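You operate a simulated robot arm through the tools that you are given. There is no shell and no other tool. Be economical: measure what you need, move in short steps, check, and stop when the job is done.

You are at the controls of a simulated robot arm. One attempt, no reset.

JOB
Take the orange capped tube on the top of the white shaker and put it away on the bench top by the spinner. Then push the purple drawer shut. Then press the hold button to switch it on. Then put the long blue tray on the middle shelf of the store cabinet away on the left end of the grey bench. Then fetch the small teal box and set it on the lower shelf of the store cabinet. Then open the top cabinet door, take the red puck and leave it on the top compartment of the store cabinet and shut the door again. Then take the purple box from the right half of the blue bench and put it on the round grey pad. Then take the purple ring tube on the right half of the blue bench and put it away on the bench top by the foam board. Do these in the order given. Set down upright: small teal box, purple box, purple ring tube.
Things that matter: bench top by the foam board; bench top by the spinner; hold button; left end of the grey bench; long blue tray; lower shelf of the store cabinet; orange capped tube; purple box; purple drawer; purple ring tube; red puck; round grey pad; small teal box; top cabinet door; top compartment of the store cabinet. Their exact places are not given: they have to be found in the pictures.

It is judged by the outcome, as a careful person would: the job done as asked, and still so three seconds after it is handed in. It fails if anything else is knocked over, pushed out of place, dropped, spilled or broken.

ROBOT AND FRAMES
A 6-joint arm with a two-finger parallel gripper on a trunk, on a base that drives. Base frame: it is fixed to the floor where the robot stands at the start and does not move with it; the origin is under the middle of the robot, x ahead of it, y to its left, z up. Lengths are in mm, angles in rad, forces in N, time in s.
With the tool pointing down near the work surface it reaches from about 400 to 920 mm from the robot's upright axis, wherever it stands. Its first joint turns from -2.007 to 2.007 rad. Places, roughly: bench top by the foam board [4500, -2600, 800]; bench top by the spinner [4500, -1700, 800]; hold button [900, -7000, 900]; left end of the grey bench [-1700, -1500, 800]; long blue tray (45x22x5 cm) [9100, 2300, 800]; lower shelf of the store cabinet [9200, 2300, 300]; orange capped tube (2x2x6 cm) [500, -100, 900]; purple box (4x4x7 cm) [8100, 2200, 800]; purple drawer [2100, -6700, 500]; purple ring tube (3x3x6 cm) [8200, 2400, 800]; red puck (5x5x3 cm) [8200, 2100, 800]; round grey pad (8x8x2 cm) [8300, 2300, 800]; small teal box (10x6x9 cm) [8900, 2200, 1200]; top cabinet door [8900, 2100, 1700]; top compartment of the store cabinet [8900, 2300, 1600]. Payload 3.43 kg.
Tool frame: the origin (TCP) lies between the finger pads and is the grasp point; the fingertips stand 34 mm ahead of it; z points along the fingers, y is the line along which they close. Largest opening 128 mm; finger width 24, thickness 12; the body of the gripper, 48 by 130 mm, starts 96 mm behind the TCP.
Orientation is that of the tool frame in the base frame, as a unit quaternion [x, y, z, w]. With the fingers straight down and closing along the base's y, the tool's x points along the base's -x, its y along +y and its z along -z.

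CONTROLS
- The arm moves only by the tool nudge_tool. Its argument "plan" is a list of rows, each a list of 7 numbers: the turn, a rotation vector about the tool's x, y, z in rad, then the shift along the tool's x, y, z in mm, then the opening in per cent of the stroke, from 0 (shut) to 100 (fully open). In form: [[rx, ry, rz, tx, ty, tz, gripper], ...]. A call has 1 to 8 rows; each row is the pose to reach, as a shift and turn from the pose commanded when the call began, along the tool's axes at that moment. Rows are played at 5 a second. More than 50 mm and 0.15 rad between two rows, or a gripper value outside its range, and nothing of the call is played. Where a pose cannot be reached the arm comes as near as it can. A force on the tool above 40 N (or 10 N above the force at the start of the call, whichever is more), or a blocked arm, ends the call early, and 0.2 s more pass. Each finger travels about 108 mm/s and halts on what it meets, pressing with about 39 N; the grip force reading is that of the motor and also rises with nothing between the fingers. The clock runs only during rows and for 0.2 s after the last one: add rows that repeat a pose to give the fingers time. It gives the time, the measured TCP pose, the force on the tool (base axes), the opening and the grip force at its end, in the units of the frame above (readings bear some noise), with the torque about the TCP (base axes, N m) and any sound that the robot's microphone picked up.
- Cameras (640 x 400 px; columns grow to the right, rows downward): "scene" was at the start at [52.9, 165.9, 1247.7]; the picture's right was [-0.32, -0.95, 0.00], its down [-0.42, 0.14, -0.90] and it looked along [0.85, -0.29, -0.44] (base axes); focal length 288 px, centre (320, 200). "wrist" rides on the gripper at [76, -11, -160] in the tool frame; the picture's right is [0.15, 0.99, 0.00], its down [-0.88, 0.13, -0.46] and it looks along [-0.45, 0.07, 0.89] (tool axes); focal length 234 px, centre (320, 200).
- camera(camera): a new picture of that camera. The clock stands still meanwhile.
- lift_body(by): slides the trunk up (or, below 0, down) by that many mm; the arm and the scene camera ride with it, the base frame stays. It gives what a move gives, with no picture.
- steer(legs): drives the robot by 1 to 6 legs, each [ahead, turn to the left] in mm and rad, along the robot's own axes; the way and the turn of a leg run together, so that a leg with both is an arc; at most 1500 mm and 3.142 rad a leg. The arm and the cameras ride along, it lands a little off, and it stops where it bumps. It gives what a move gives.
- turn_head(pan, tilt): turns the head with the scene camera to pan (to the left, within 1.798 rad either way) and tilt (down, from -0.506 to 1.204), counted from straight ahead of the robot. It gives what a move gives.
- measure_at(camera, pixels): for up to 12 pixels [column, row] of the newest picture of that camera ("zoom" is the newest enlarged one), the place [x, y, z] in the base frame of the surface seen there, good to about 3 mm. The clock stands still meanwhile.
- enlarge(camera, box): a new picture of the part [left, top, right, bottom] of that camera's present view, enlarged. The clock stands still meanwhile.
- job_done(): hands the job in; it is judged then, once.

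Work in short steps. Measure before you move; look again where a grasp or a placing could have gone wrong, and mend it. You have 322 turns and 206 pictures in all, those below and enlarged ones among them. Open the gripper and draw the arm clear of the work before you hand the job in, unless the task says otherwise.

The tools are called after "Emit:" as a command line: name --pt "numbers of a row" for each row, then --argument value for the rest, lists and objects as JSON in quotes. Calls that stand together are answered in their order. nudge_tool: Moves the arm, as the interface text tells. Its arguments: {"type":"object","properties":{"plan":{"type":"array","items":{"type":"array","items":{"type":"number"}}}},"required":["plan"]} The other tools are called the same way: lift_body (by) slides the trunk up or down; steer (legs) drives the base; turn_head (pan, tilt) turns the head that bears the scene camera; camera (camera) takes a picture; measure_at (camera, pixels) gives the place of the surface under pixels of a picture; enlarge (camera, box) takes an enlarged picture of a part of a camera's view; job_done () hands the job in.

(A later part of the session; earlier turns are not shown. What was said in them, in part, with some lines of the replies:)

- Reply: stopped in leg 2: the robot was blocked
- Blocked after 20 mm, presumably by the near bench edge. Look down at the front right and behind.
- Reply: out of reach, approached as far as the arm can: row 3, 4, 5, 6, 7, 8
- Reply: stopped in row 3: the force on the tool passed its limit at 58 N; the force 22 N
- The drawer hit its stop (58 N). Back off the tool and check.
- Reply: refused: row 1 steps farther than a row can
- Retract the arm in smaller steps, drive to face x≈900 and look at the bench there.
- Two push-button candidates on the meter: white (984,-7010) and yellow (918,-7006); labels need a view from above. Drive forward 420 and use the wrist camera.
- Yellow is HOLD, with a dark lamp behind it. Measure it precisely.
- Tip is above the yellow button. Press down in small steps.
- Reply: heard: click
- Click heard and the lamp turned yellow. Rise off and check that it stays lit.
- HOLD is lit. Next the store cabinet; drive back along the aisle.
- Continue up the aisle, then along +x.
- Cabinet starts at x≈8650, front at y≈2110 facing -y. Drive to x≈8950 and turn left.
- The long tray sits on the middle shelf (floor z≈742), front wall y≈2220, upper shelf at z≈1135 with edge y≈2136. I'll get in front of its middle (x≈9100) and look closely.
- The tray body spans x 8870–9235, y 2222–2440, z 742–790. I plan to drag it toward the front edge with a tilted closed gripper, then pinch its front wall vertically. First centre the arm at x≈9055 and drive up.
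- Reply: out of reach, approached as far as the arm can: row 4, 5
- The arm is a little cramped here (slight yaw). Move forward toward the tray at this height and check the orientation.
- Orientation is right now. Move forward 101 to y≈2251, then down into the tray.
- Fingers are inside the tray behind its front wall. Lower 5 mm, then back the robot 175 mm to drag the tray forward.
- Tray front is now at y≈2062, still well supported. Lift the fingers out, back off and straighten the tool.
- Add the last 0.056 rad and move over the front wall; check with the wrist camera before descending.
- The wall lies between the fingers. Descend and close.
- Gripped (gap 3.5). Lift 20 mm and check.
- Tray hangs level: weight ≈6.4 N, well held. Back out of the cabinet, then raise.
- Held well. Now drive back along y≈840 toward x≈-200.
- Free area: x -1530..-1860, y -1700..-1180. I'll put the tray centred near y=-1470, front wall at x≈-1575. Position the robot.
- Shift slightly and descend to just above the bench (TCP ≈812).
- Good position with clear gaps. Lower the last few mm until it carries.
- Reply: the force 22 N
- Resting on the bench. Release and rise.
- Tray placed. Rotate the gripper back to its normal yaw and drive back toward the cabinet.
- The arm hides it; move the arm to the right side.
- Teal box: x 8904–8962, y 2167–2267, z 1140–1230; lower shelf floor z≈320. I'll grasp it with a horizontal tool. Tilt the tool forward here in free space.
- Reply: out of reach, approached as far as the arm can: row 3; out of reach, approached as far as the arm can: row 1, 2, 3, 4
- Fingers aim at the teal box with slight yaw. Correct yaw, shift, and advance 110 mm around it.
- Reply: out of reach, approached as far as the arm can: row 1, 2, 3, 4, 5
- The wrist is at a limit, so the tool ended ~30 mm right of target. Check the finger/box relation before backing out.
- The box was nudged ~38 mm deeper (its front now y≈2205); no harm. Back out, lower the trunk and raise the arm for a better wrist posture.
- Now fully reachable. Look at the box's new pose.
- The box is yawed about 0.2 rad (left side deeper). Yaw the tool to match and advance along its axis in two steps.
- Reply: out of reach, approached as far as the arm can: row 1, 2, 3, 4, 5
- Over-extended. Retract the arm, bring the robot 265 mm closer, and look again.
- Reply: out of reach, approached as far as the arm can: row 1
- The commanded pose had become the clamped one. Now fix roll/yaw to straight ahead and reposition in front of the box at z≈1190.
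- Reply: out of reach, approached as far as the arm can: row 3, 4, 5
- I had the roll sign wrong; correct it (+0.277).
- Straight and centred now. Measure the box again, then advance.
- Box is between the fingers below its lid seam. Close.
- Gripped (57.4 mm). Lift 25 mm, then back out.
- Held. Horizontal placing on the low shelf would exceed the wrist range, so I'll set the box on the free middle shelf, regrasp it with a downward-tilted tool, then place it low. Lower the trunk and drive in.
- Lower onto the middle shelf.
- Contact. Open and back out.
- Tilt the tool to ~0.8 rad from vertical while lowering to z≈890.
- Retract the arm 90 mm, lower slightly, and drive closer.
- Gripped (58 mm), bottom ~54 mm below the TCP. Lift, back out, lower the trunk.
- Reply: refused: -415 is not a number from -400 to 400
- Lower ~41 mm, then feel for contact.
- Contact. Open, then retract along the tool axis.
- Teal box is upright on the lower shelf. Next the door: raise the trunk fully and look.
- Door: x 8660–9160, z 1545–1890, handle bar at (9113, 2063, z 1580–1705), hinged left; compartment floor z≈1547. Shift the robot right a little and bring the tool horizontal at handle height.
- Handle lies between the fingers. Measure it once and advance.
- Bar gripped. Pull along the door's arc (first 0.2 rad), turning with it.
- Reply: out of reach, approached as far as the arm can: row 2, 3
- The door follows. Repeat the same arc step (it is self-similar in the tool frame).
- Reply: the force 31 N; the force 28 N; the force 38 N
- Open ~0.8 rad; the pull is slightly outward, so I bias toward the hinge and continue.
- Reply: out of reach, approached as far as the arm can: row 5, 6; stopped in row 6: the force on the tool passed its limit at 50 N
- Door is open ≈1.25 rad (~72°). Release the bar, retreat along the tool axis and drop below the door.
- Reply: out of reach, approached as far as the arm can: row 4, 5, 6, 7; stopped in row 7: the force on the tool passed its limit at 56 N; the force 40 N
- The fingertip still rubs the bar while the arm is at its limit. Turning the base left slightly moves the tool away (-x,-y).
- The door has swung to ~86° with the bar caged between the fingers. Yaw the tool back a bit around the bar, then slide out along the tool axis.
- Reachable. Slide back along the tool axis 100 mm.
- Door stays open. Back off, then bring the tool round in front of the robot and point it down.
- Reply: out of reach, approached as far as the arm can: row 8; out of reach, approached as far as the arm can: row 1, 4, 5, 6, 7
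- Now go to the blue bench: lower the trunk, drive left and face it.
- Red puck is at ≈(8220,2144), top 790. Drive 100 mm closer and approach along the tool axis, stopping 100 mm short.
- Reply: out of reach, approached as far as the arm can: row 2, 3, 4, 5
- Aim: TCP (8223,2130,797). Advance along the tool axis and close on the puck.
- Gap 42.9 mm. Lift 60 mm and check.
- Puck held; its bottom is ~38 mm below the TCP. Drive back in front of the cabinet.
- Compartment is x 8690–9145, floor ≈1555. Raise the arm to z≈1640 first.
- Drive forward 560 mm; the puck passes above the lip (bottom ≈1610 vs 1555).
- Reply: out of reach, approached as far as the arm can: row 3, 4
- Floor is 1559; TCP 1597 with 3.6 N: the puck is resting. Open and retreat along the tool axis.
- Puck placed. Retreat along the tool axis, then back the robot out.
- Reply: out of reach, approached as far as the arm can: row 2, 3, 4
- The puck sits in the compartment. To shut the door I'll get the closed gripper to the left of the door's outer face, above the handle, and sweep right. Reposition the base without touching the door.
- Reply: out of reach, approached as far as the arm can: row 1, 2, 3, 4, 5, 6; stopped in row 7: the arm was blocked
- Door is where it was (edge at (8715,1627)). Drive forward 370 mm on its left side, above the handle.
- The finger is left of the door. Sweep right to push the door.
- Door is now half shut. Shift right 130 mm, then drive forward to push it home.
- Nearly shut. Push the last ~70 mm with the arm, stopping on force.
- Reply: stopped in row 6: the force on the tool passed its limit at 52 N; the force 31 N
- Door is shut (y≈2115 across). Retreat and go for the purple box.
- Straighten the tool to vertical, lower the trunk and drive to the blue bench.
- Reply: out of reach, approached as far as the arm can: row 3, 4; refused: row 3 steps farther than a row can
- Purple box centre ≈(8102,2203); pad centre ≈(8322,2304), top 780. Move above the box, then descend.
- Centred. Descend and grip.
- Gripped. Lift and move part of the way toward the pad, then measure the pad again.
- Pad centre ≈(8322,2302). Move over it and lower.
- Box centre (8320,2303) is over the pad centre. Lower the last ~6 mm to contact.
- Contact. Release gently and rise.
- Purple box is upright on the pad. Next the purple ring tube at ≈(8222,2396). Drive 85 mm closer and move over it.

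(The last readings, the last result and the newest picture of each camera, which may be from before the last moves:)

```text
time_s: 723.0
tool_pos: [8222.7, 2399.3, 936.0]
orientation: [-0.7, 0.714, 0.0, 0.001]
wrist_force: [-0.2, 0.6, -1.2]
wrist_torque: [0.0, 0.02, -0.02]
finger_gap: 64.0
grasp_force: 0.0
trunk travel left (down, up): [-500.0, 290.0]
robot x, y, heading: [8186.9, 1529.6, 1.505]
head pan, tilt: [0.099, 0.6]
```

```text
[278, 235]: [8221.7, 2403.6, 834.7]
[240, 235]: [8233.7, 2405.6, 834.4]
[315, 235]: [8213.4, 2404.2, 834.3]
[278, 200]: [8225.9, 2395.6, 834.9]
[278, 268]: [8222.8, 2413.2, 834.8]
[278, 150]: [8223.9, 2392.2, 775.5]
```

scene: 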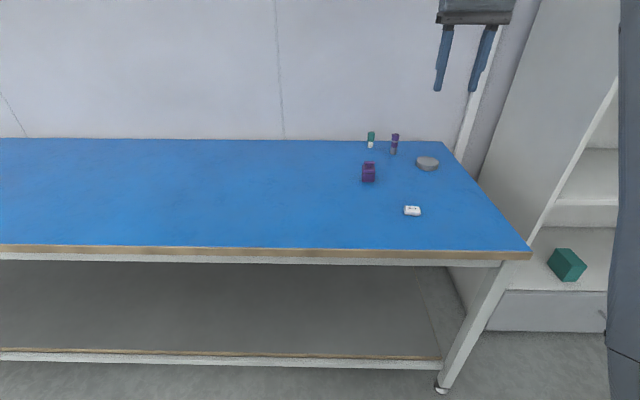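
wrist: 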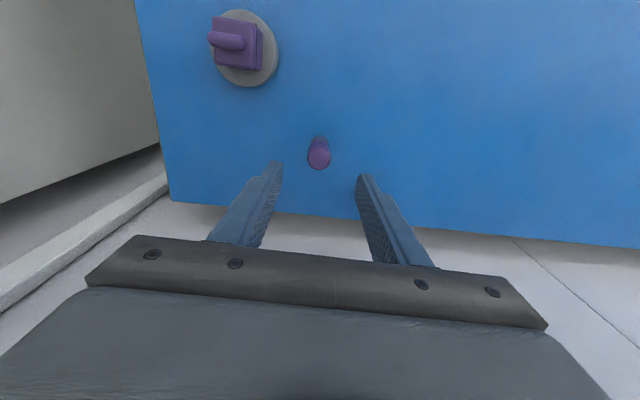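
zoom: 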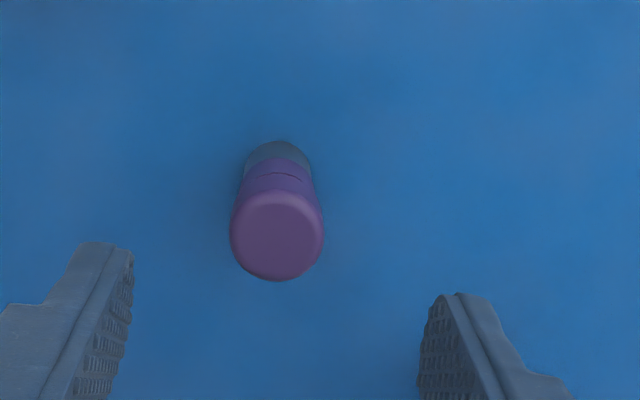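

Tube axis (8223,2404), top 835. Descend and grip at mid height.

Emit:
nudge_tool --pt "0 0 0 -5 0 45 50" --pt "0 0 0 -5 0 90 50" --pt "0 0 0 -5 0 131 50" --pt "0 0 0 -5 0 131 30" --pt "0 0 0 -5 0 131 12" --pt "0 0 0 -5 0 131 8" --pt "0 0 0 -5 0 131 8"

Emit:
nudge_tool --pt "0 0 0 0 0 -45 8" --pt "0 0 0 0 0 -90 8" --pt "0 0 0 0 0 -135 8" --pt "0 0 0 0 0 -175 8"

Emit:
camera --camera "wrist"

Emit:
camera --camera "scene"

```text
time_s: 724.6
tool_pos: [8224.2, 2408.0, 805.1]
orientation: [-0.7, 0.714, 0.001, 0.0]
wrist_force: [-0.4, -0.1, -0.3]
wrist_torque: [-0.03, 0.01, 0.01]
finger_gap: 25.6
grasp_force: 39.1
trunk travel left (down, up): [-500.0, 290.0]
robot x, y, heading: [8185.0, 1528.5, 1.503]
head pan, tilt: [0.099, 0.6]
heard: snap
```

```text
time_s: 725.6
tool_pos: [8224.8, 2407.3, 979.7]
orientation: [-0.7, 0.714, 0.0, 0.001]
wrist_force: [0.7, -0.3, -0.5]
wrist_torque: [-0.01, 0.01, 0.0]
finger_gap: 25.7
grasp_force: 38.9
trunk travel left (down, up): [-500.0, 290.0]
robot x, y, heading: [8185.5, 1529.0, 1.504]
head pan, tilt: [0.099, 0.6]
```

```text
61 pictures are left
```

wrist: 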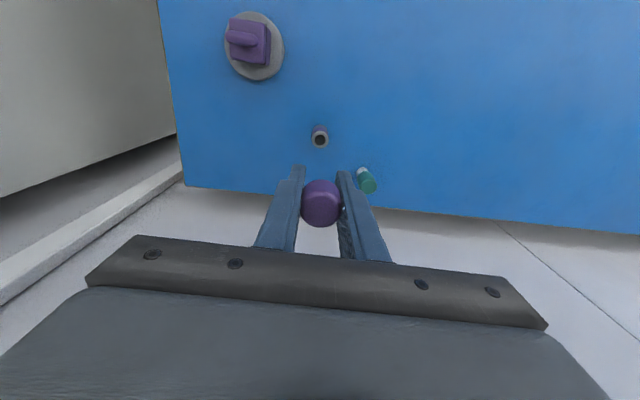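

```text
60 pictures are left
```

scene: 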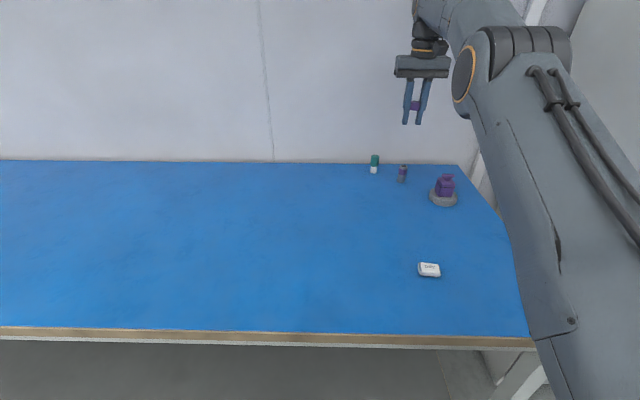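

A snap was heard: the cap has come off and the body still stands. Look closely at both.

Emit:
enlarge --camera "scene" --box '[360, 60, 480, 215]'

Emit:
enlarge --camera "wrist" --box '[260, 110, 400, 240]'

```text
2.58 times, centred on (420, 138) of scene
```

zoom: 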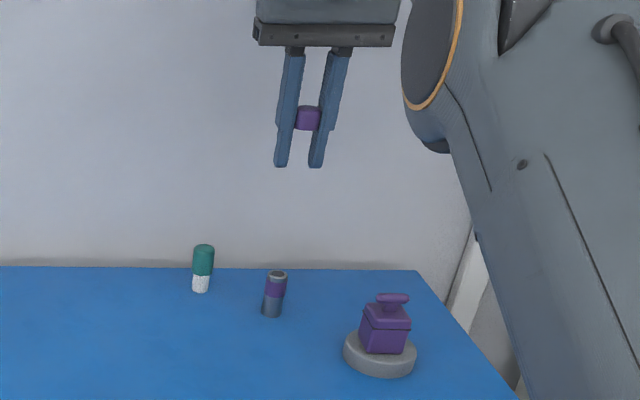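

```text
3.08 times, centred on (330, 175) of wrist
```

zoom: 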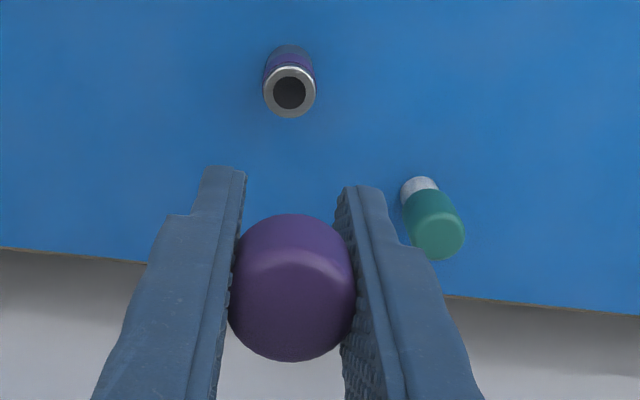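

Measure the tube body's rim and the held cap to reseat it.

Emit:
measure_at --camera "zoom" --pixels '[[290, 70], [290, 113], [268, 92], [312, 92], [292, 290], [240, 285], [350, 285], [292, 240], [292, 355]]'

```text
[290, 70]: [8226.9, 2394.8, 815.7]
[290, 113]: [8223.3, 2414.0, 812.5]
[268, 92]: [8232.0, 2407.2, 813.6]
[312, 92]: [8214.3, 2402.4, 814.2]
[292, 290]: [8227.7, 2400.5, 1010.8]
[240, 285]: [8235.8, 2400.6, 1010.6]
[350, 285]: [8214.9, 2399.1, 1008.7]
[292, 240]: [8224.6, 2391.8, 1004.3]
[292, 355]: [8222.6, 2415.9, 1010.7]
```

The cap (axis ≈(8225,2404)) is right above the body (axis ≈(8224,2404.5)). Lower it back on slowly.

Emit:
nudge_tool --pt "0 0 0 0 0 45 8" --pt "0 0 0 0 0 90 8" --pt "0 0 0 0 0 130 8" --pt "0 0 0 0 0 150 8" --pt "0 0 0 0 1 158 8" --pt "0 0 0 0 1 164 8" --pt "0 0 0 0 1 168 8" --pt "0 0 0 0 1 170 8"

Emit:
nudge_tool --pt "0 0 0 0 0 2 8" --pt "0 0 0 0 0 4 8" --pt "0 0 0 0 0 5 8" --pt "0 0 0 0 0 6 8"

Emit:
enlarge --camera "scene" --box '[360, 110, 480, 215]'

```text
time_s: 727.4
tool_pos: [8223.8, 2406.8, 810.2]
orientation: [-0.7, 0.714, 0.0, 0.002]
wrist_force: [0.5, -1.1, 0.6]
wrist_torque: [0.03, -0.05, 0.01]
finger_gap: 25.9
grasp_force: 38.9
trunk travel left (down, up): [-500.0, 290.0]
robot x, y, heading: [8185.7, 1532.6, 1.498]
head pan, tilt: [0.099, 0.6]
```

```text
time_s: 728.4
tool_pos: [8222.5, 2406.4, 803.2]
orientation: [-0.7, 0.714, 0.001, 0.001]
wrist_force: [-0.2, -0.4, -0.1]
wrist_torque: [-0.01, -0.01, -0.02]
finger_gap: 25.9
grasp_force: 38.7
trunk travel left (down, up): [-500.0, 290.0]
robot x, y, heading: [8186.0, 1526.6, 1.499]
head pan, tilt: [0.099, 0.6]
```

```text
3.81 times, centred on (420, 162) of scene
```

zoom: 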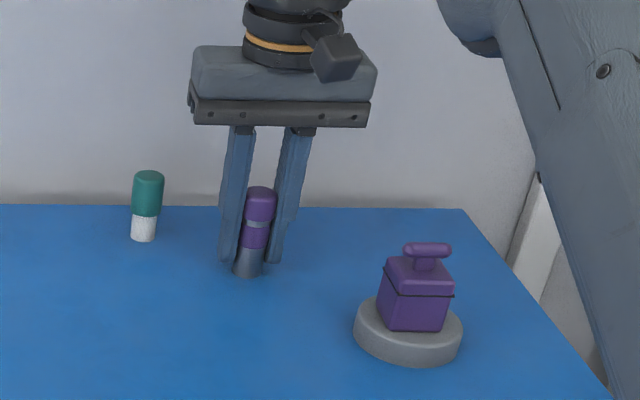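

Emit:
nudge_tool --pt "0 0 0 0 0 1 8" --pt "0 0 0 0 0 2 8" --pt "0 0 0 0 0 3 8" --pt "0 0 0 0 0 4 8"

Emit:
enlarge --camera "scene" --box '[390, 150, 440, 190]'

```text
time_s: 729.4
tool_pos: [8223.3, 2408.3, 804.0]
orientation: [-0.7, 0.714, 0.003, 0.003]
wrist_force: [0.7, 0.5, 32.2]
wrist_torque: [-0.08, -0.01, -0.01]
finger_gap: 25.8
grasp_force: 38.1
trunk travel left (down, up): [-500.0, 290.0]
robot x, y, heading: [8187.2, 1527.7, 1.504]
head pan, tilt: [0.099, 0.6]
heard: snap
```

```text
10.00 times, centred on (415, 170) of scene
```

zoom: 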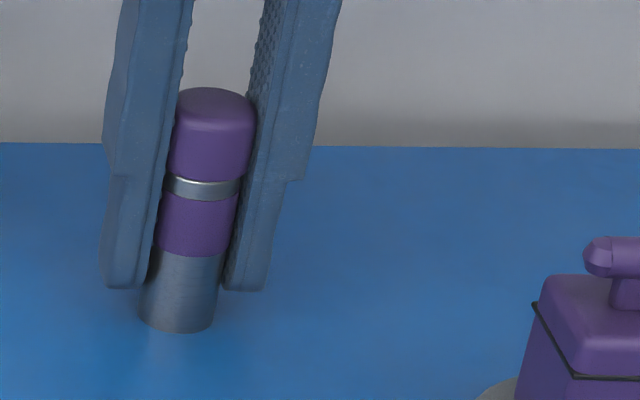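

Snap: the cap is seated again. Release, rise, and regrasp the body lower with a tilted tool, keeping off the cap.

Emit:
nudge_tool --pt "0 0 0 0 0 -2 20" --pt "0 0 0 0 0 -2 40" --pt "0 0 0 0 0 -2 55" --pt "0 0 0 0 0 -40 55" --pt "0 0 0 0 0 -85 55" --pt "0 0 0 0 0 -130 55"

Emit:
camera --camera "wrist"

Emit:
enlarge --camera "scene" --box '[390, 150, 440, 190]'

```text
time_s: 730.8
tool_pos: [8223.3, 2407.4, 931.4]
orientation: [-0.7, 0.714, 0.0, 0.001]
wrist_force: [-0.2, -0.3, -0.8]
wrist_torque: [-0.01, 0.0, -0.04]
finger_gap: 70.4
grasp_force: 0.1
trunk travel left (down, up): [-500.0, 290.0]
robot x, y, heading: [8186.2, 1529.6, 1.503]
head pan, tilt: [0.099, 0.6]
```

```text
55 pictures are left
```

wrist: 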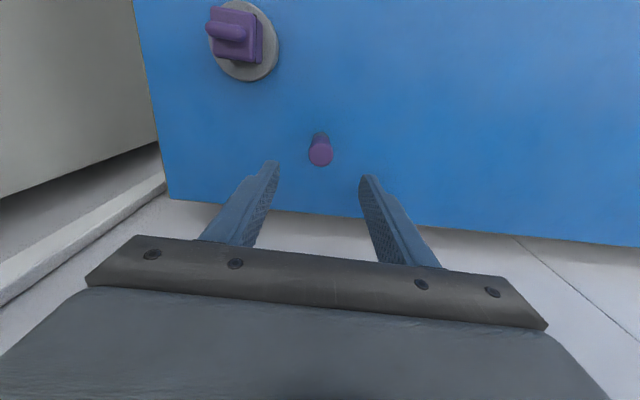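

```text
10.00 times, centred on (415, 170) of scene
```

zoom: 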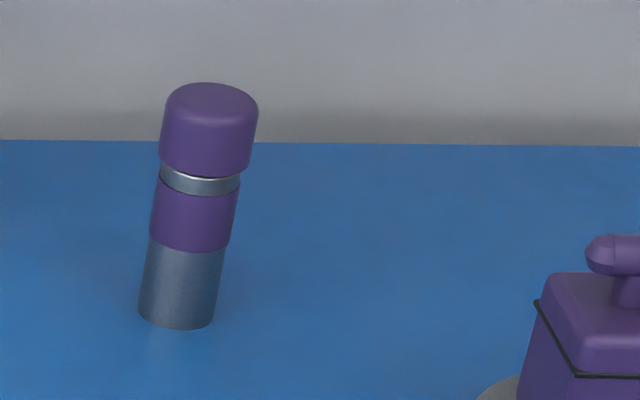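

Emit:
measure_at --camera "zoom" --pixels '[[205, 125], [203, 165], [200, 183], [195, 215], [190, 243], [182, 290], [178, 320], [145, 290], [215, 290], [160, 215], [230, 215], [210, 88]]'

```text
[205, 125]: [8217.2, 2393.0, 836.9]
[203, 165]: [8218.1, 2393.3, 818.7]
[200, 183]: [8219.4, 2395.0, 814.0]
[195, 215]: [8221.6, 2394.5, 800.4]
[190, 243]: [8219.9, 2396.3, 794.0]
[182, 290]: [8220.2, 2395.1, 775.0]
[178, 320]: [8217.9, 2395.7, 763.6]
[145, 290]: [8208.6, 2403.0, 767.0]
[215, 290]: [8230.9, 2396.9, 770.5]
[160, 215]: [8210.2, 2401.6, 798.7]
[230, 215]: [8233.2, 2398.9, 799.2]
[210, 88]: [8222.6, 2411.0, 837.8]
```

Body free surface is z 760–810, cap above 817. Tilt the tool by 0.77 rad while backing 100 mm.

Emit:
nudge_tool --pt "0 -0.1 0 18 0 -5 45" --pt "0 -0.23 0 36 0 -5 45" --pt "0 -0.36 0 54 0 -5 45" --pt "0 -0.49 0 72 0 0 45" --pt "0 -0.62 0 90 0 5 45" --pt "0 -0.77 0 105 0 10 45" --pt "0 -0.77 0 105 0 10 45"

Emit:
camera --camera "wrist"

```text
time_s: 732.4
tool_pos: [8222.5, 2301.8, 919.8]
orientation: [-0.648, 0.662, 0.263, 0.27]
wrist_force: [0.1, -0.3, -0.2]
wrist_torque: [-0.03, -0.03, 0.03]
finger_gap: 57.6
grasp_force: 0.1
out of reach, approached as far as the arm can: row 6
trunk travel left (down, up): [-500.0, 290.0]
robot x, y, heading: [8188.7, 1529.2, 1.503]
head pan, tilt: [0.099, 0.6]
```

```text
53 pictures are left
```

wrist: 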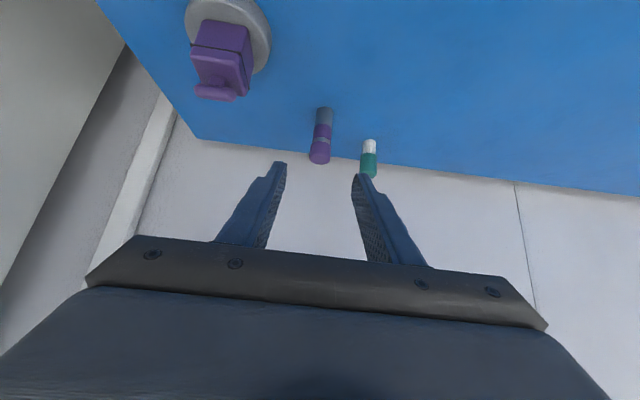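

Advance to the body: target TCP (8222,2390,797), in two stages.

Emit:
nudge_tool --pt "0 0 0 12 1 40 45" --pt "0 0 0 23 2 80 45" --pt "0 0 0 23 2 110 45" --pt "0 0 0 23 2 130 45" --pt "0 0 0 23 2 130 45"

Emit:
camera --camera "wrist"

Emit:
enlarge --camera "scene" --box '[360, 110, 480, 215]'

```text
time_s: 733.6
tool_pos: [8222.2, 2376.3, 810.4]
orientation: [-0.649, 0.661, 0.264, 0.267]
wrist_force: [0.1, 0.0, 0.5]
wrist_torque: [0.03, -0.01, 0.0]
finger_gap: 57.5
grasp_force: 0.1
out of reach, approached as far as the arm can: row 1
trunk travel left (down, up): [-500.0, 290.0]
robot x, y, heading: [8184.6, 1532.6, 1.5]
head pan, tilt: [0.099, 0.6]
```

```text
52 pictures are left
```

wrist: 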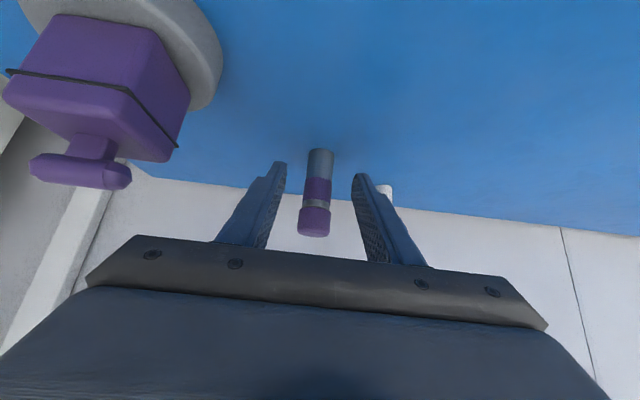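

```text
3.81 times, centred on (420, 162) of scene
```

zoom: 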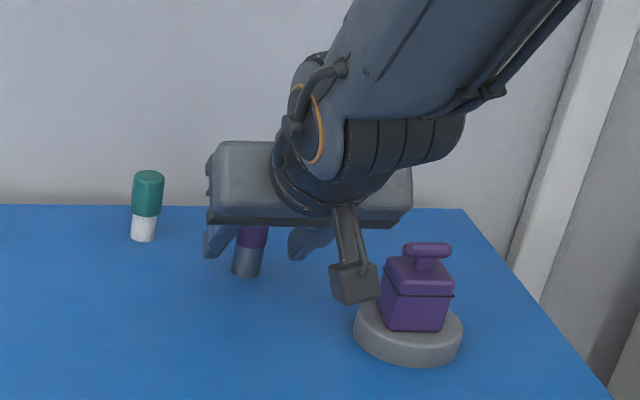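

Tube is between the fingers and below the cap line. Advance 19 mm more and close.

Emit:
nudge_tool --pt "0 0 0 0 0 10 45" --pt "0 0 0 -0.6 0 19.4 45" --pt "0 0 0 -0.6 0 19.4 30" --pt "0 0 0 -0.6 0 19.4 20" --pt "0 0 0 -0.6 0 19.4 12" --pt "0 0 0 -0.6 0 19.4 8" --pt "0 0 0 -0.6 0 19.4 8"

Emit:
camera --camera "wrist"

```text
time_s: 735.2
tool_pos: [8222.9, 2389.7, 798.0]
orientation: [-0.649, 0.661, 0.265, 0.267]
wrist_force: [-0.1, -0.1, -0.5]
wrist_torque: [0.0, 0.02, -0.01]
finger_gap: 22.7
grasp_force: 38.7
trunk travel left (down, up): [-500.0, 290.0]
robot x, y, heading: [8189.7, 1529.3, 1.496]
head pan, tilt: [0.099, 0.6]
```

```text
50 pictures are left
```

wrist: 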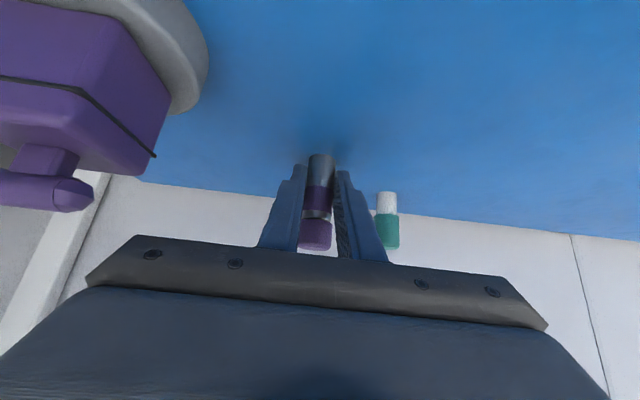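

Body gripped (22.7 mm), no snap. Lift straight up.

Emit:
nudge_tool --pt "0 0 0 -14 0 -14.3 8" --pt "0 0 0 -35 0 -36 8" --pt "0 0 0 -66 0 -68 8" --pt "0 0 0 -98 0 -100 8"

Emit:
camera --camera "wrist"

Emit:
camera --camera "scene"

```text
time_s: 736.4
tool_pos: [8190.8, 2399.1, 946.1]
orientation: [-0.572, 0.712, 0.348, 0.211]
wrist_force: [0.9, -0.8, -0.9]
wrist_torque: [0.01, 0.0, -0.03]
finger_gap: 22.8
grasp_force: 39.2
out of reach, approached as far as the arm can: row 2, 3
trunk travel left (down, up): [-500.0, 290.0]
robot x, y, heading: [8187.7, 1526.4, 1.497]
head pan, tilt: [0.099, 0.6]
stopped in row 4: the arm was blocked; the commanded pose is now the measured one
```

```text
49 pictures are left
```

wrist: 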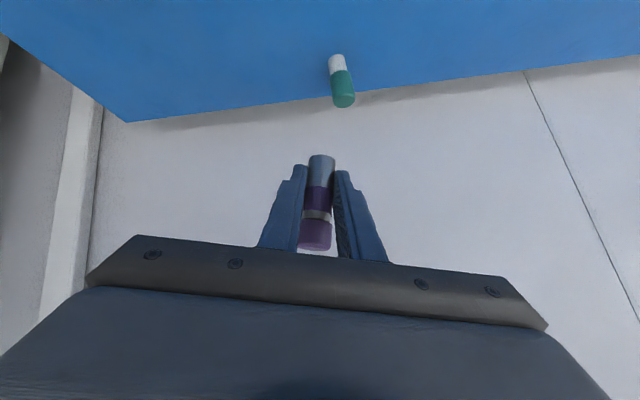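

```text
48 pictures are left
```

scene: 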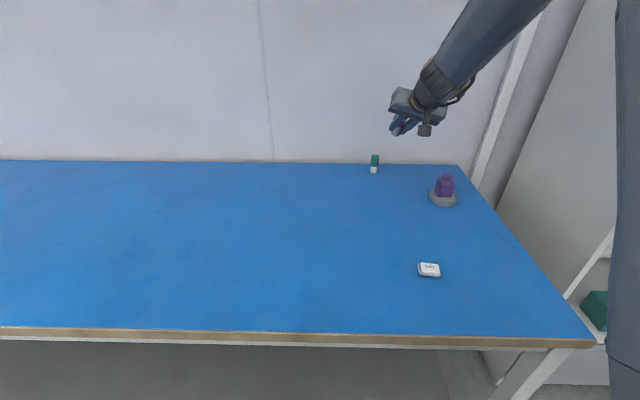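

Tube is held with its cap, but the arm twisted at its limit. Back the robot out to free space.

Emit:
steer --legs '[[-350, 0]]'

Emit:
camera --camera "scene"

```text
time_s: 738.6
tool_pos: [8163.4, 2052.6, 945.7]
orientation: [-0.575, 0.709, 0.35, 0.21]
wrist_force: [0.3, 0.5, 0.2]
wrist_torque: [0.02, 0.02, 0.01]
finger_gap: 22.8
grasp_force: 38.8
trunk travel left (down, up): [-500.0, 290.0]
robot x, y, heading: [8169.4, 1184.6, 1.505]
head pan, tilt: [0.099, 0.6]
```

```text
47 pictures are left
```

scene: 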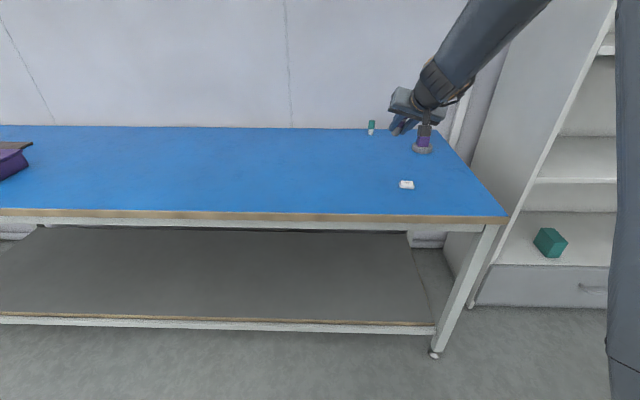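

Straighten the tool's roll so the tube is upright again while retracting a bit.

Emit:
nudge_tool --pt "0.061 0.012 -0.06 25 -4 -28 8" --pt "0.122 0.024 -0.119 50 -7 -56 8" --pt "0.183 0.036 -0.178 80 -11 -89 8" --pt "0.183 0.036 -0.178 80 -11 -89 8"

Emit:
camera --camera "scene"

Emit:
camera --camera "wrist"

```text
time_s: 739.6
tool_pos: [8164.3, 1931.1, 947.9]
orientation: [-0.62, 0.688, 0.253, 0.279]
wrist_force: [0.1, 0.6, -1.7]
wrist_torque: [-0.01, -0.01, -0.01]
finger_gap: 22.8
grasp_force: 38.3
trunk travel left (down, up): [-500.0, 290.0]
robot x, y, heading: [8165.0, 1186.3, 1.507]
head pan, tilt: [0.099, 0.6]
```

```text
46 pictures are left
```

scene: 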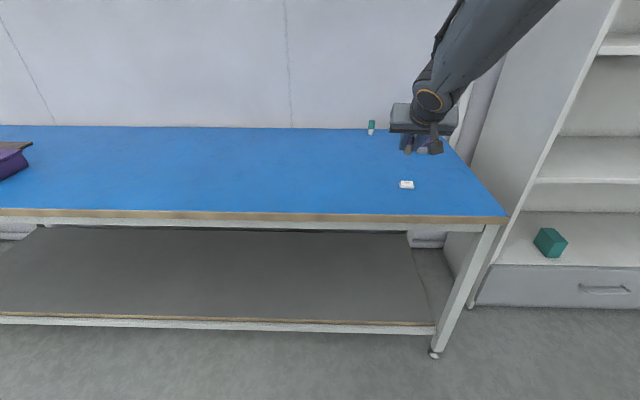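

```text
45 pictures are left
```

wrist: 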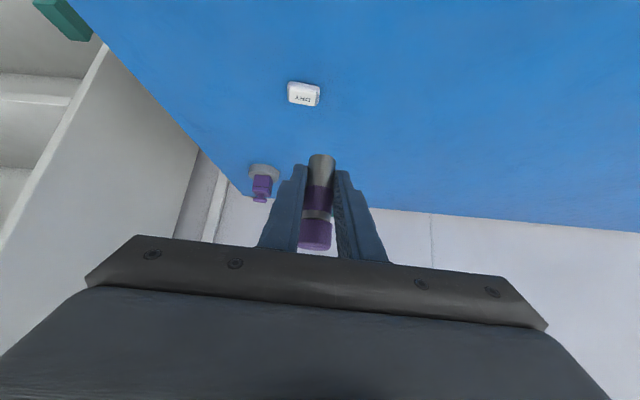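

Tube is level now (same tilt as at the grasp). Drive toward the island aisle at x≈5560 and look down it.

Emit:
steer --legs '[[-330, 0], [0, 1.635], [1500, 0], [1100, 0], [0, 1.57]]'

Emit:
turn_head --pan -0.1 --tilt 0.3

Emit:
camera --camera "scene"

```text
time_s: 761.7
tool_pos: [5562.2, 219.7, 948.9]
orientation: [0.685, 0.624, -0.277, 0.254]
wrist_force: [0.8, 0.0, -0.4]
wrist_torque: [0.0, -0.02, 0.02]
finger_gap: 22.8
grasp_force: 38.9
trunk travel left (down, up): [-500.0, 290.0]
robot x, y, heading: [5560.6, 968.9, -1.625]
head pan, tilt: [0.099, 0.6]
```

```text
time_s: 762.5
tool_pos: [5562.2, 221.3, 949.0]
orientation: [0.685, 0.623, -0.278, 0.254]
wrist_force: [-0.1, 0.6, -0.5]
wrist_torque: [0.0, -0.02, -0.04]
finger_gap: 23.0
grasp_force: 39.0
trunk travel left (down, up): [-500.0, 290.0]
robot x, y, heading: [5557.9, 966.4, -1.63]
head pan, tilt: [-0.099, 0.3]
```

```text
44 pictures are left
```

scene: 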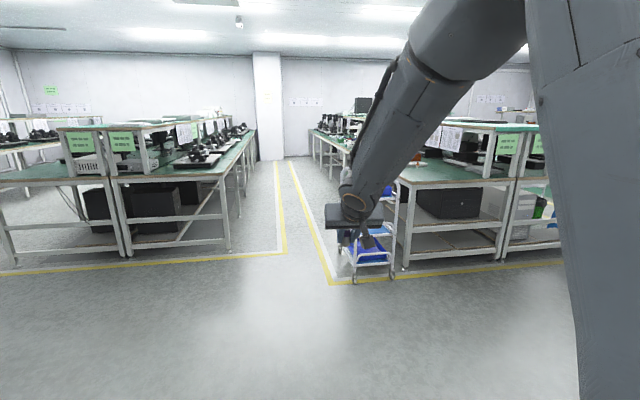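

Emit:
measure_at --camera "scene" --pixels '[[230, 250], [240, 215], [350, 280], [395, 275], [400, 270], [280, 230], [270, 165], [310, 180], [225, 185], [250, 190]]'

```text
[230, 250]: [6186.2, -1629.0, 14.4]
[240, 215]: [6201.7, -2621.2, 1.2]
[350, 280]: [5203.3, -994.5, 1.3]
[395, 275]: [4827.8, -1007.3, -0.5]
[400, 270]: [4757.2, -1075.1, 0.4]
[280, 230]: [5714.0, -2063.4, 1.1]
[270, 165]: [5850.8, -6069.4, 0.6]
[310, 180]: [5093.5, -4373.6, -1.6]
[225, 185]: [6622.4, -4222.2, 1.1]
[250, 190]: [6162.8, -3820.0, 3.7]
```

The aisle is clear from x≈5203 (cart) to 6186. Drive down its middle at x≈5690 to y≈-2600, then face the bench.

Emit:
steer --legs '[[0, 0.145], [1500, 0], [0, -0.085], [1500, 0], [500, 0], [0, -1.57]]'

Emit:
turn_head --pan 0.0 --tilt 0.45

Emit:
camera --camera "scene"

```text
time_s: 784.4
tool_pos: [4955.5, -2576.7, 947.2]
orientation: [0.927, -0.006, -0.376, -0.001]
wrist_force: [-0.6, -0.2, -1.0]
wrist_torque: [0.01, -0.02, 0.0]
finger_gap: 22.4
grasp_force: 38.9
trunk travel left (down, up): [-500.0, 290.0]
robot x, y, heading: [5695.5, -2513.7, -3.118]
head pan, tilt: [-0.099, 0.3]
```

```text
time_s: 785.1
tool_pos: [4956.7, -2576.6, 948.7]
orientation: [0.927, -0.006, -0.376, -0.001]
wrist_force: [0.6, 0.3, -1.3]
wrist_torque: [-0.01, 0.04, 0.01]
finger_gap: 23.0
grasp_force: 39.2
trunk travel left (down, up): [-500.0, 290.0]
robot x, y, heading: [5703.9, -2509.5, -3.116]
head pan, tilt: [0.0, 0.45]
```

```text
43 pictures are left
```

scene: 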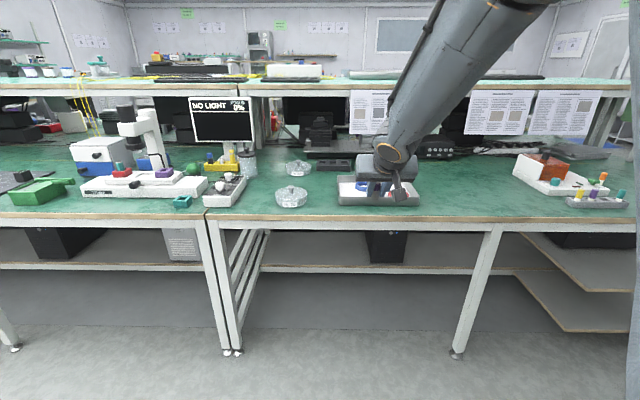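

Emit:
enlarge --camera "scene" --box '[160, 120, 480, 220]'

Emit:
measure_at --camera "scene" --pixels '[[330, 165], [290, 195], [300, 168], [225, 185], [345, 200], [415, 200], [350, 180], [460, 195], [260, 205], [445, 160], [370, 155], [240, 160]]'

```text
2.00 times, centred on (320, 170) of scene
```

zoom: 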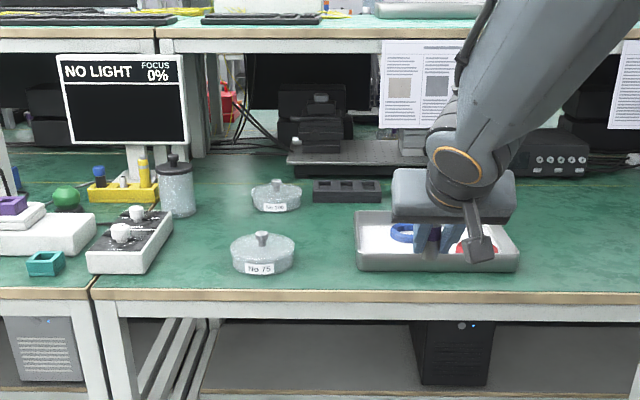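

```text
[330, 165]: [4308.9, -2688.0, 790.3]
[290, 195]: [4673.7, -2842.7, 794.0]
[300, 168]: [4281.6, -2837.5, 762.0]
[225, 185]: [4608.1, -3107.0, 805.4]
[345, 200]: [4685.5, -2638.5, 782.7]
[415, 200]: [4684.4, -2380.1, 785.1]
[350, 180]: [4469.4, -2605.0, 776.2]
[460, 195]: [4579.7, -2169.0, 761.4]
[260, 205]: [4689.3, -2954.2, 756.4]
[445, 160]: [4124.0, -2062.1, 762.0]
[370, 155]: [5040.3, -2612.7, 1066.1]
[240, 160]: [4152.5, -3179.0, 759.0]
```

Need a clear view around (4500,-2600): move the arm aside to the left and raise the trunk for a better look.

Emit:
nudge_tool --pt "0 0 0 0 -45 0 8" --pt "0 0 0 0 -90 0 8" --pt "0 0 0 0 -135 0 8" --pt "0 0 0 0 -180 0 8" --pt "0 0 0 0 -225 0 8" --pt "0 0 0 0 -270 0 8" --pt "0 0 0 0 -315 0 8"

Emit:
lift_body --by 250

Emit:
turn_head --pan 0.05 --tilt 0.6

Emit:
camera --camera "scene"

```text
time_s: 786.7
tool_pos: [4959.7, -2263.9, 948.7]
orientation: [0.926, -0.005, -0.376, -0.001]
wrist_force: [-0.7, -1.8, -1.0]
wrist_torque: [0.05, -0.08, -0.08]
finger_gap: 22.8
grasp_force: 39.0
trunk travel left (down, up): [-500.0, 290.0]
robot x, y, heading: [5702.4, -2511.4, -3.119]
head pan, tilt: [0.0, 0.45]
```

```text
time_s: 789.2
tool_pos: [4959.7, -2262.2, 1197.8]
orientation: [0.926, -0.007, -0.377, -0.002]
wrist_force: [-0.4, 0.3, 0.1]
wrist_torque: [0.01, -0.01, 0.01]
finger_gap: 22.5
grasp_force: 38.6
trunk travel left (down, up): [-750.0, 40.0]
robot x, y, heading: [5703.6, -2511.7, -3.116]
head pan, tilt: [0.0, 0.45]
```

```text
time_s: 790.0
tool_pos: [4959.5, -2262.6, 1197.4]
orientation: [0.927, -0.007, -0.376, -0.001]
wrist_force: [-0.8, 1.0, -1.1]
wrist_torque: [0.02, 0.0, 0.0]
finger_gap: 23.1
grasp_force: 38.8
trunk travel left (down, up): [-750.0, 40.0]
robot x, y, heading: [5703.0, -2509.7, -3.125]
head pan, tilt: [0.051, 0.6]
```

```text
41 pictures are left
```

scene: 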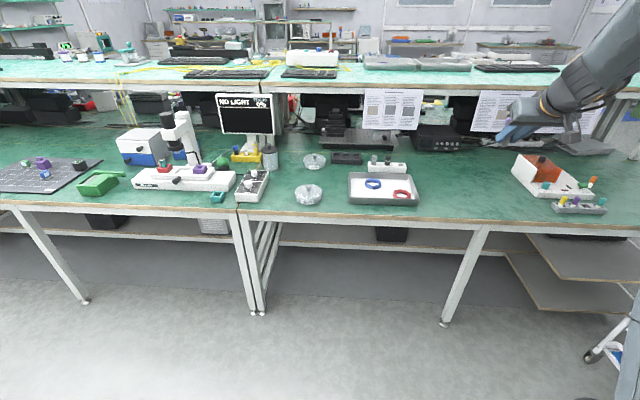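

Emit:
enlarge --camera "scene" --box '[230, 130, 450, 225]'

Emit:
enlarge --camera "scene" --box '[480, 120, 640, 230]'

Emit:
measure_at --camera "scene" --pixels '[[347, 158], [388, 165], [350, 200], [417, 200], [415, 178], [350, 178], [40, 178], [308, 193], [314, 158], [330, 185], [593, 180], [430, 185]]'

```text
2.91 times, centred on (340, 178) of scene
```

zoom: 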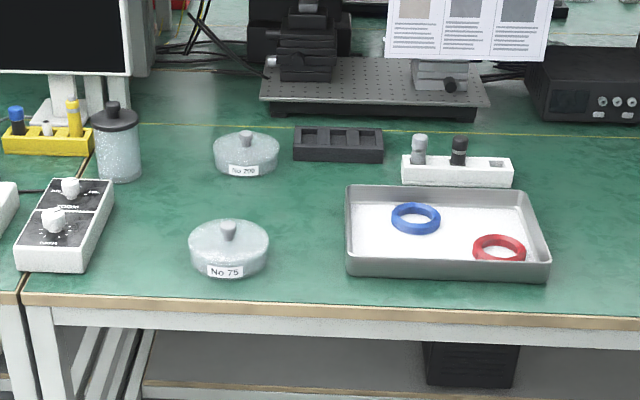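

```text
3.64 times, centred on (560, 175) of scene
```

zoom: 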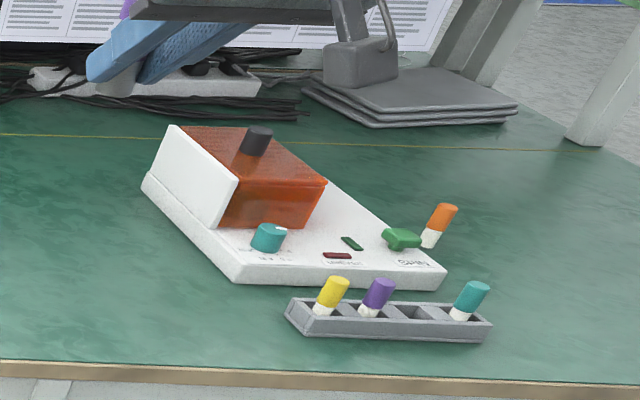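

```text
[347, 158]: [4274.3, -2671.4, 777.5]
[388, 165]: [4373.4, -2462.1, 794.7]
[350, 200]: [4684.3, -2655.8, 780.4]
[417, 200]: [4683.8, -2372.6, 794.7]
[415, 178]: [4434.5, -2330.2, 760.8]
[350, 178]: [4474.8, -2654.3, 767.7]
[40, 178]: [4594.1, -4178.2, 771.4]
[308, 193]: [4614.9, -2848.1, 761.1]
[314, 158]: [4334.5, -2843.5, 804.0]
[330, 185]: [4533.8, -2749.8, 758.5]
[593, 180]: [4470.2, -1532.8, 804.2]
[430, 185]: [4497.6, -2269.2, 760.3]
```

Emit:
enlarge --camera "scene" --box '[325, 145, 425, 210]'

Emit:
measure_at --camera "zoom" --pixels '[[45, 80], [235, 80], [130, 95], [140, 70], [150, 170], [300, 200], [300, 150], [100, 150], [60, 45], [240, 60], [400, 110], [310, 105]]'

```text
6.15 times, centred on (375, 178) of scene
```

zoom: 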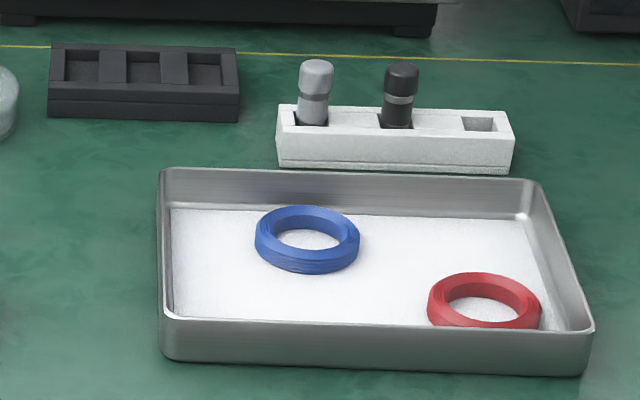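

```text
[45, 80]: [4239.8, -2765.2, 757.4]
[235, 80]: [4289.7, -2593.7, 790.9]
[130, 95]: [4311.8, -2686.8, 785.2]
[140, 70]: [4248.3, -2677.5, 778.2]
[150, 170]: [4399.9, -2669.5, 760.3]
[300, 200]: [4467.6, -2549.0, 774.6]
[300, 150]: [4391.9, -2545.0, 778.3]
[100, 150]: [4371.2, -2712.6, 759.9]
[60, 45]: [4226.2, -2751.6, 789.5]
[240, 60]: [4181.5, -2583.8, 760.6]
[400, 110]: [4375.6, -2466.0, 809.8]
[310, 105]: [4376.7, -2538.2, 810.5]
```

White foam block with ring tubes at (4380,-2390…-2570), black slotted block at (4230–4320,-2590…-2765), tray at x≥4470. A clear spot by both is (4390,-2640). Bring the arm back to centre, lower the trunk and drive in.

Emit:
nudge_tool --pt "0 0 0 0 46 0 8" --pt "0 0 0 0 92 0 8" --pt "0 0 0 0 138 0 8" --pt "0 0 0 0 184 0 8" --pt "0 0 0 0 230 0 8" --pt "0 0 0 0 276 0 8" --pt "0 0 0 0 322 0 8" --pt "0 0 0 0 365 0 8"

Emit:
lift_body --by -250

Emit:
steer --legs '[[530, 0]]'

Emit:
camera --camera "wrist"

Emit:
camera --camera "scene"

```text
time_s: 791.8
tool_pos: [4954.7, -2626.2, 1196.9]
orientation: [0.926, -0.006, -0.377, -0.002]
wrist_force: [0.7, 0.6, 0.1]
wrist_torque: [-0.02, -0.04, 0.02]
finger_gap: 22.7
grasp_force: 39.0
trunk travel left (down, up): [-750.0, 40.0]
robot x, y, heading: [5703.6, -2513.5, -3.118]
head pan, tilt: [0.051, 0.6]
```

```text
time_s: 794.3
tool_pos: [4955.4, -2627.1, 949.2]
orientation: [0.927, -0.005, -0.376, -0.001]
wrist_force: [-0.2, -0.6, -1.2]
wrist_torque: [-0.01, 0.01, -0.03]
finger_gap: 22.9
grasp_force: 39.0
trunk travel left (down, up): [-500.0, 290.0]
robot x, y, heading: [5703.0, -2514.3, -3.121]
head pan, tilt: [0.051, 0.6]
```

```text
time_s: 797.4
tool_pos: [4424.0, -2638.7, 949.2]
orientation: [0.927, -0.008, -0.376, -0.002]
wrist_force: [-0.1, 0.2, -0.8]
wrist_torque: [0.0, -0.03, -0.02]
finger_gap: 22.7
grasp_force: 39.1
trunk travel left (down, up): [-500.0, 290.0]
robot x, y, heading: [5169.6, -2528.3, -3.121]
head pan, tilt: [0.051, 0.6]
```

```text
37 pictures are left
```

wrist: 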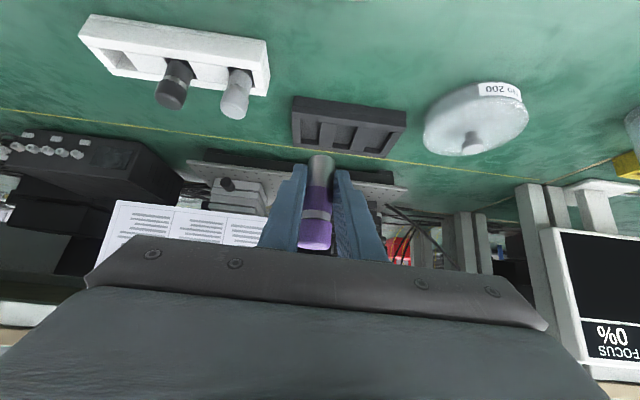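

```text
36 pictures are left
```

scene: 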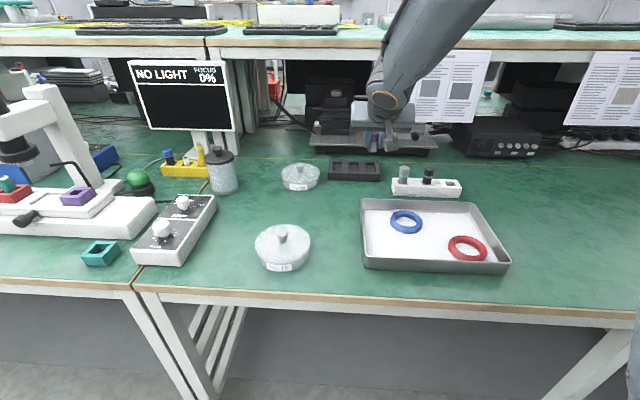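

Move 19 mm forward and descend vertically to ~8 mm above the bench.

Emit:
nudge_tool --pt "0 0 0 -13.6 0 13.2 8" --pt "0 0 0 14 0 42 8" --pt "0 0 0 42 0 71 8" --pt "0 0 0 66 0 95 8" --pt "0 0 0 80 0 110 8" --pt "0 0 0 86 0 116 8" --pt "0 0 0 86 0 116 8"

Emit:
camera --camera "wrist"

Emit:
enlarge --camera "scene" --box '[320, 130, 480, 230]'

```text
time_s: 799.0
tool_pos: [4403.7, -2639.6, 804.8]
orientation: [0.926, -0.007, -0.376, -0.001]
wrist_force: [-0.1, -0.3, -1.3]
wrist_torque: [-0.06, 0.01, 0.01]
finger_gap: 22.8
grasp_force: 38.8
trunk travel left (down, up): [-500.0, 290.0]
robot x, y, heading: [5171.3, -2522.7, -3.113]
head pan, tilt: [0.051, 0.6]
```

```text
35 pictures are left
```

wrist: 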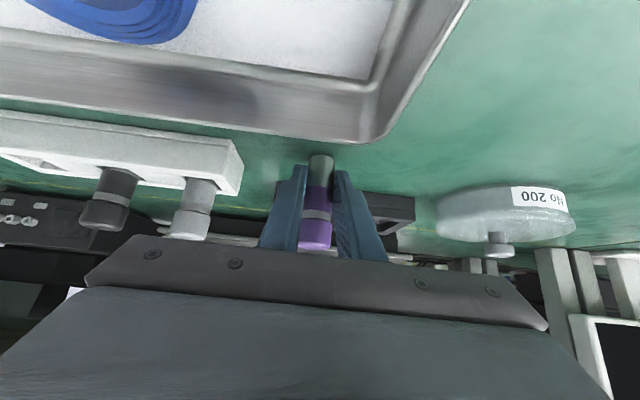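

```text
4.00 times, centred on (400, 180) of scene
```

zoom: 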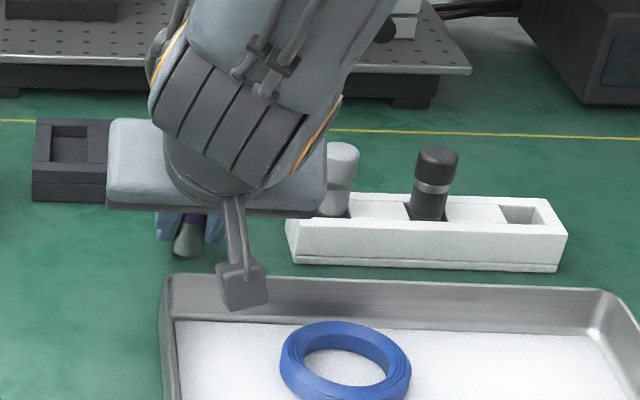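

Clear of neighbours. Lower to contact.

Emit:
nudge_tool --pt "0 0 0 2.1 0 2.2 8" --pt "0 0 0 3.5 0 3.6 8" --pt "0 0 0 4.5 0 4.7 8" --pt "0 0 0 4.5 0 4.7 8"

```text
time_s: 800.0
tool_pos: [4404.1, -2639.5, 797.8]
orientation: [0.927, -0.008, -0.376, -0.002]
wrist_force: [0.0, 0.0, -1.0]
wrist_torque: [0.01, -0.01, 0.0]
finger_gap: 22.7
grasp_force: 39.1
trunk travel left (down, up): [-500.0, 290.0]
robot x, y, heading: [5170.1, -2523.8, -3.123]
head pan, tilt: [0.051, 0.6]
```

Emit:
nudge_tool --pt "0 0 0 0.7 0 0.7 8" --pt "0 0 0 1.4 0 1.4 8" --pt "0 0 0 1.4 0 1.4 8"

```text
time_s: 800.8
tool_pos: [4404.0, -2639.4, 796.5]
orientation: [0.926, -0.008, -0.377, -0.002]
wrist_force: [3.3, -3.0, 11.9]
wrist_torque: [-0.06, 0.15, 0.06]
finger_gap: 22.6
grasp_force: 38.7
trunk travel left (down, up): [-500.0, 290.0]
robot x, y, heading: [5168.2, -2522.1, -3.122]
head pan, tilt: [0.051, 0.6]
```

Contact. Open, then withdraw along the tool axis.

Emit:
nudge_tool --pt "0 0 0 0 0 0 20" --pt "0 0 0 0 0 0 26" --pt "0 0 0 0 0 0 35" --pt "0 0 0 0 0 0 35" --pt "0 0 0 0 0 -35 35" --pt "0 0 0 0 0 -80 35" --pt "0 0 0 0 0 -125 35"

Emit:
camera --camera "wrist"

```text
time_s: 802.4
tool_pos: [4491.0, -2639.9, 881.3]
orientation: [0.927, -0.006, -0.375, -0.001]
wrist_force: [-0.3, -0.3, 0.0]
wrist_torque: [0.02, -0.03, -0.04]
finger_gap: 44.6
grasp_force: 0.0
trunk travel left (down, up): [-500.0, 290.0]
robot x, y, heading: [5169.3, -2526.9, -3.121]
head pan, tilt: [0.051, 0.6]
```

```text
33 pictures are left
```

wrist: 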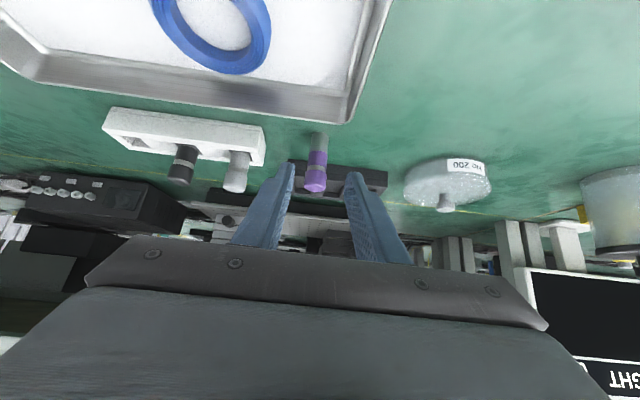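

Tube stands upright. Raise the tool, back away, and take a final check of both tubes.

Emit:
nudge_tool --pt "0 0 0 -25 0 -26 35" --pt "0 0 0 -50 0 -52 35"

Emit:
steer --legs '[[-480, 0]]'

Emit:
enlarge --camera "scene" --box '[280, 120, 480, 220]'

Emit:
camera --camera "scene"

```text
time_s: 803.0
tool_pos: [4492.3, -2640.8, 956.5]
orientation: [0.926, -0.007, -0.376, -0.001]
wrist_force: [0.0, -0.5, -0.1]
wrist_torque: [0.0, 0.0, 0.01]
finger_gap: 44.7
grasp_force: 0.0
trunk travel left (down, up): [-500.0, 290.0]
robot x, y, heading: [5167.0, -2525.7, -3.118]
head pan, tilt: [0.051, 0.6]
```

```text
time_s: 805.9
tool_pos: [4984.6, -2630.7, 956.7]
orientation: [0.926, -0.007, -0.376, -0.001]
wrist_force: [-0.1, 0.0, -0.9]
wrist_torque: [-0.02, -0.02, -0.01]
finger_gap: 44.8
grasp_force: 0.0
trunk travel left (down, up): [-500.0, 290.0]
robot x, y, heading: [5660.0, -2517.7, -3.116]
head pan, tilt: [0.051, 0.6]
```

```text
3.20 times, centred on (380, 170) of scene
```

zoom: 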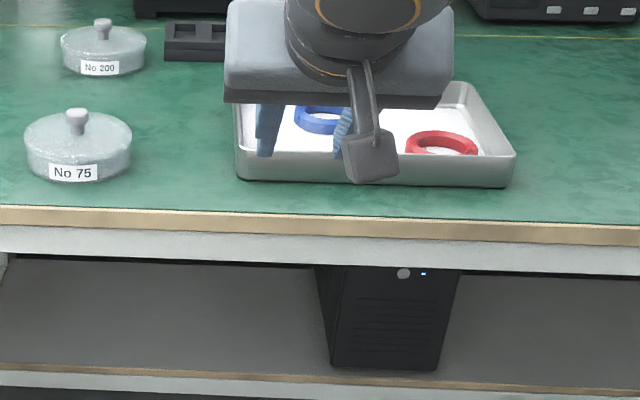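

```text
31 pictures are left
```

scene: 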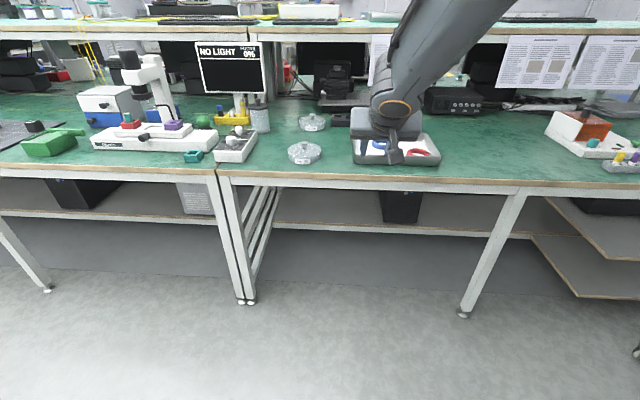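

Emit:
nudge_tool --pt "0 0 0 0 -45 0 35" --pt "0 0 0 0 -90 0 35" --pt "0 0 0 0 -135 0 35" --pt "0 0 0 0 -180 0 35" --pt "0 0 0 0 -225 0 35" --pt "0 0 0 0 -270 0 35"

Emit:
enlarge --camera "scene" --box '[280, 90, 480, 190]'

```text
time_s: 807.3
tool_pos: [4988.2, -2359.8, 953.8]
orientation: [0.927, -0.007, -0.375, -0.002]
wrist_force: [-0.7, -0.6, 0.0]
wrist_torque: [0.03, -0.03, -0.04]
finger_gap: 44.9
grasp_force: 0.0
out of reach, approached as far as the arm can: row 3
trunk travel left (down, up): [-500.0, 290.0]
robot x, y, heading: [5661.3, -2515.6, -3.117]
head pan, tilt: [0.051, 0.6]
```

```text
3.20 times, centred on (380, 140) of scene
```

zoom: 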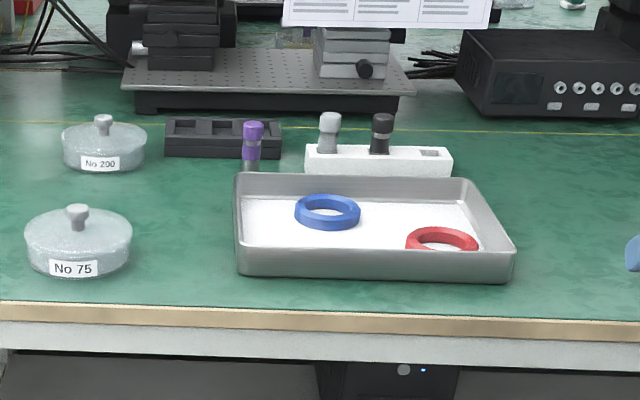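

The purple ring tube is upright by the foam block, capped, nothing else disturbed; the gripper is open and clear. Hand in.

Emit:
job_done

```text
The job is handed in.
```

I did all eight steps in the order given and handed the job in. Each result looked right in the last picture I took of it. These are the points where things went less than cleanly:

- **Purple ring tube:** its cap came off on my first grip. I pressed the cap back on until it clicked, gripped the body instead, and set the tube down upright on the bench.
- **Foam board:** nothing on the bench was labelled as the foam board. I put the tube between the white foam block and a black slotted block, close to both.
- **Small teal box:** I pushed it about 4 cm deeper on its shelf on the first try. It had one stop on the middle shelf before ending upright on the lower shelf.
- **Driving off at the start:** the base touched the near bench once and stopped there.
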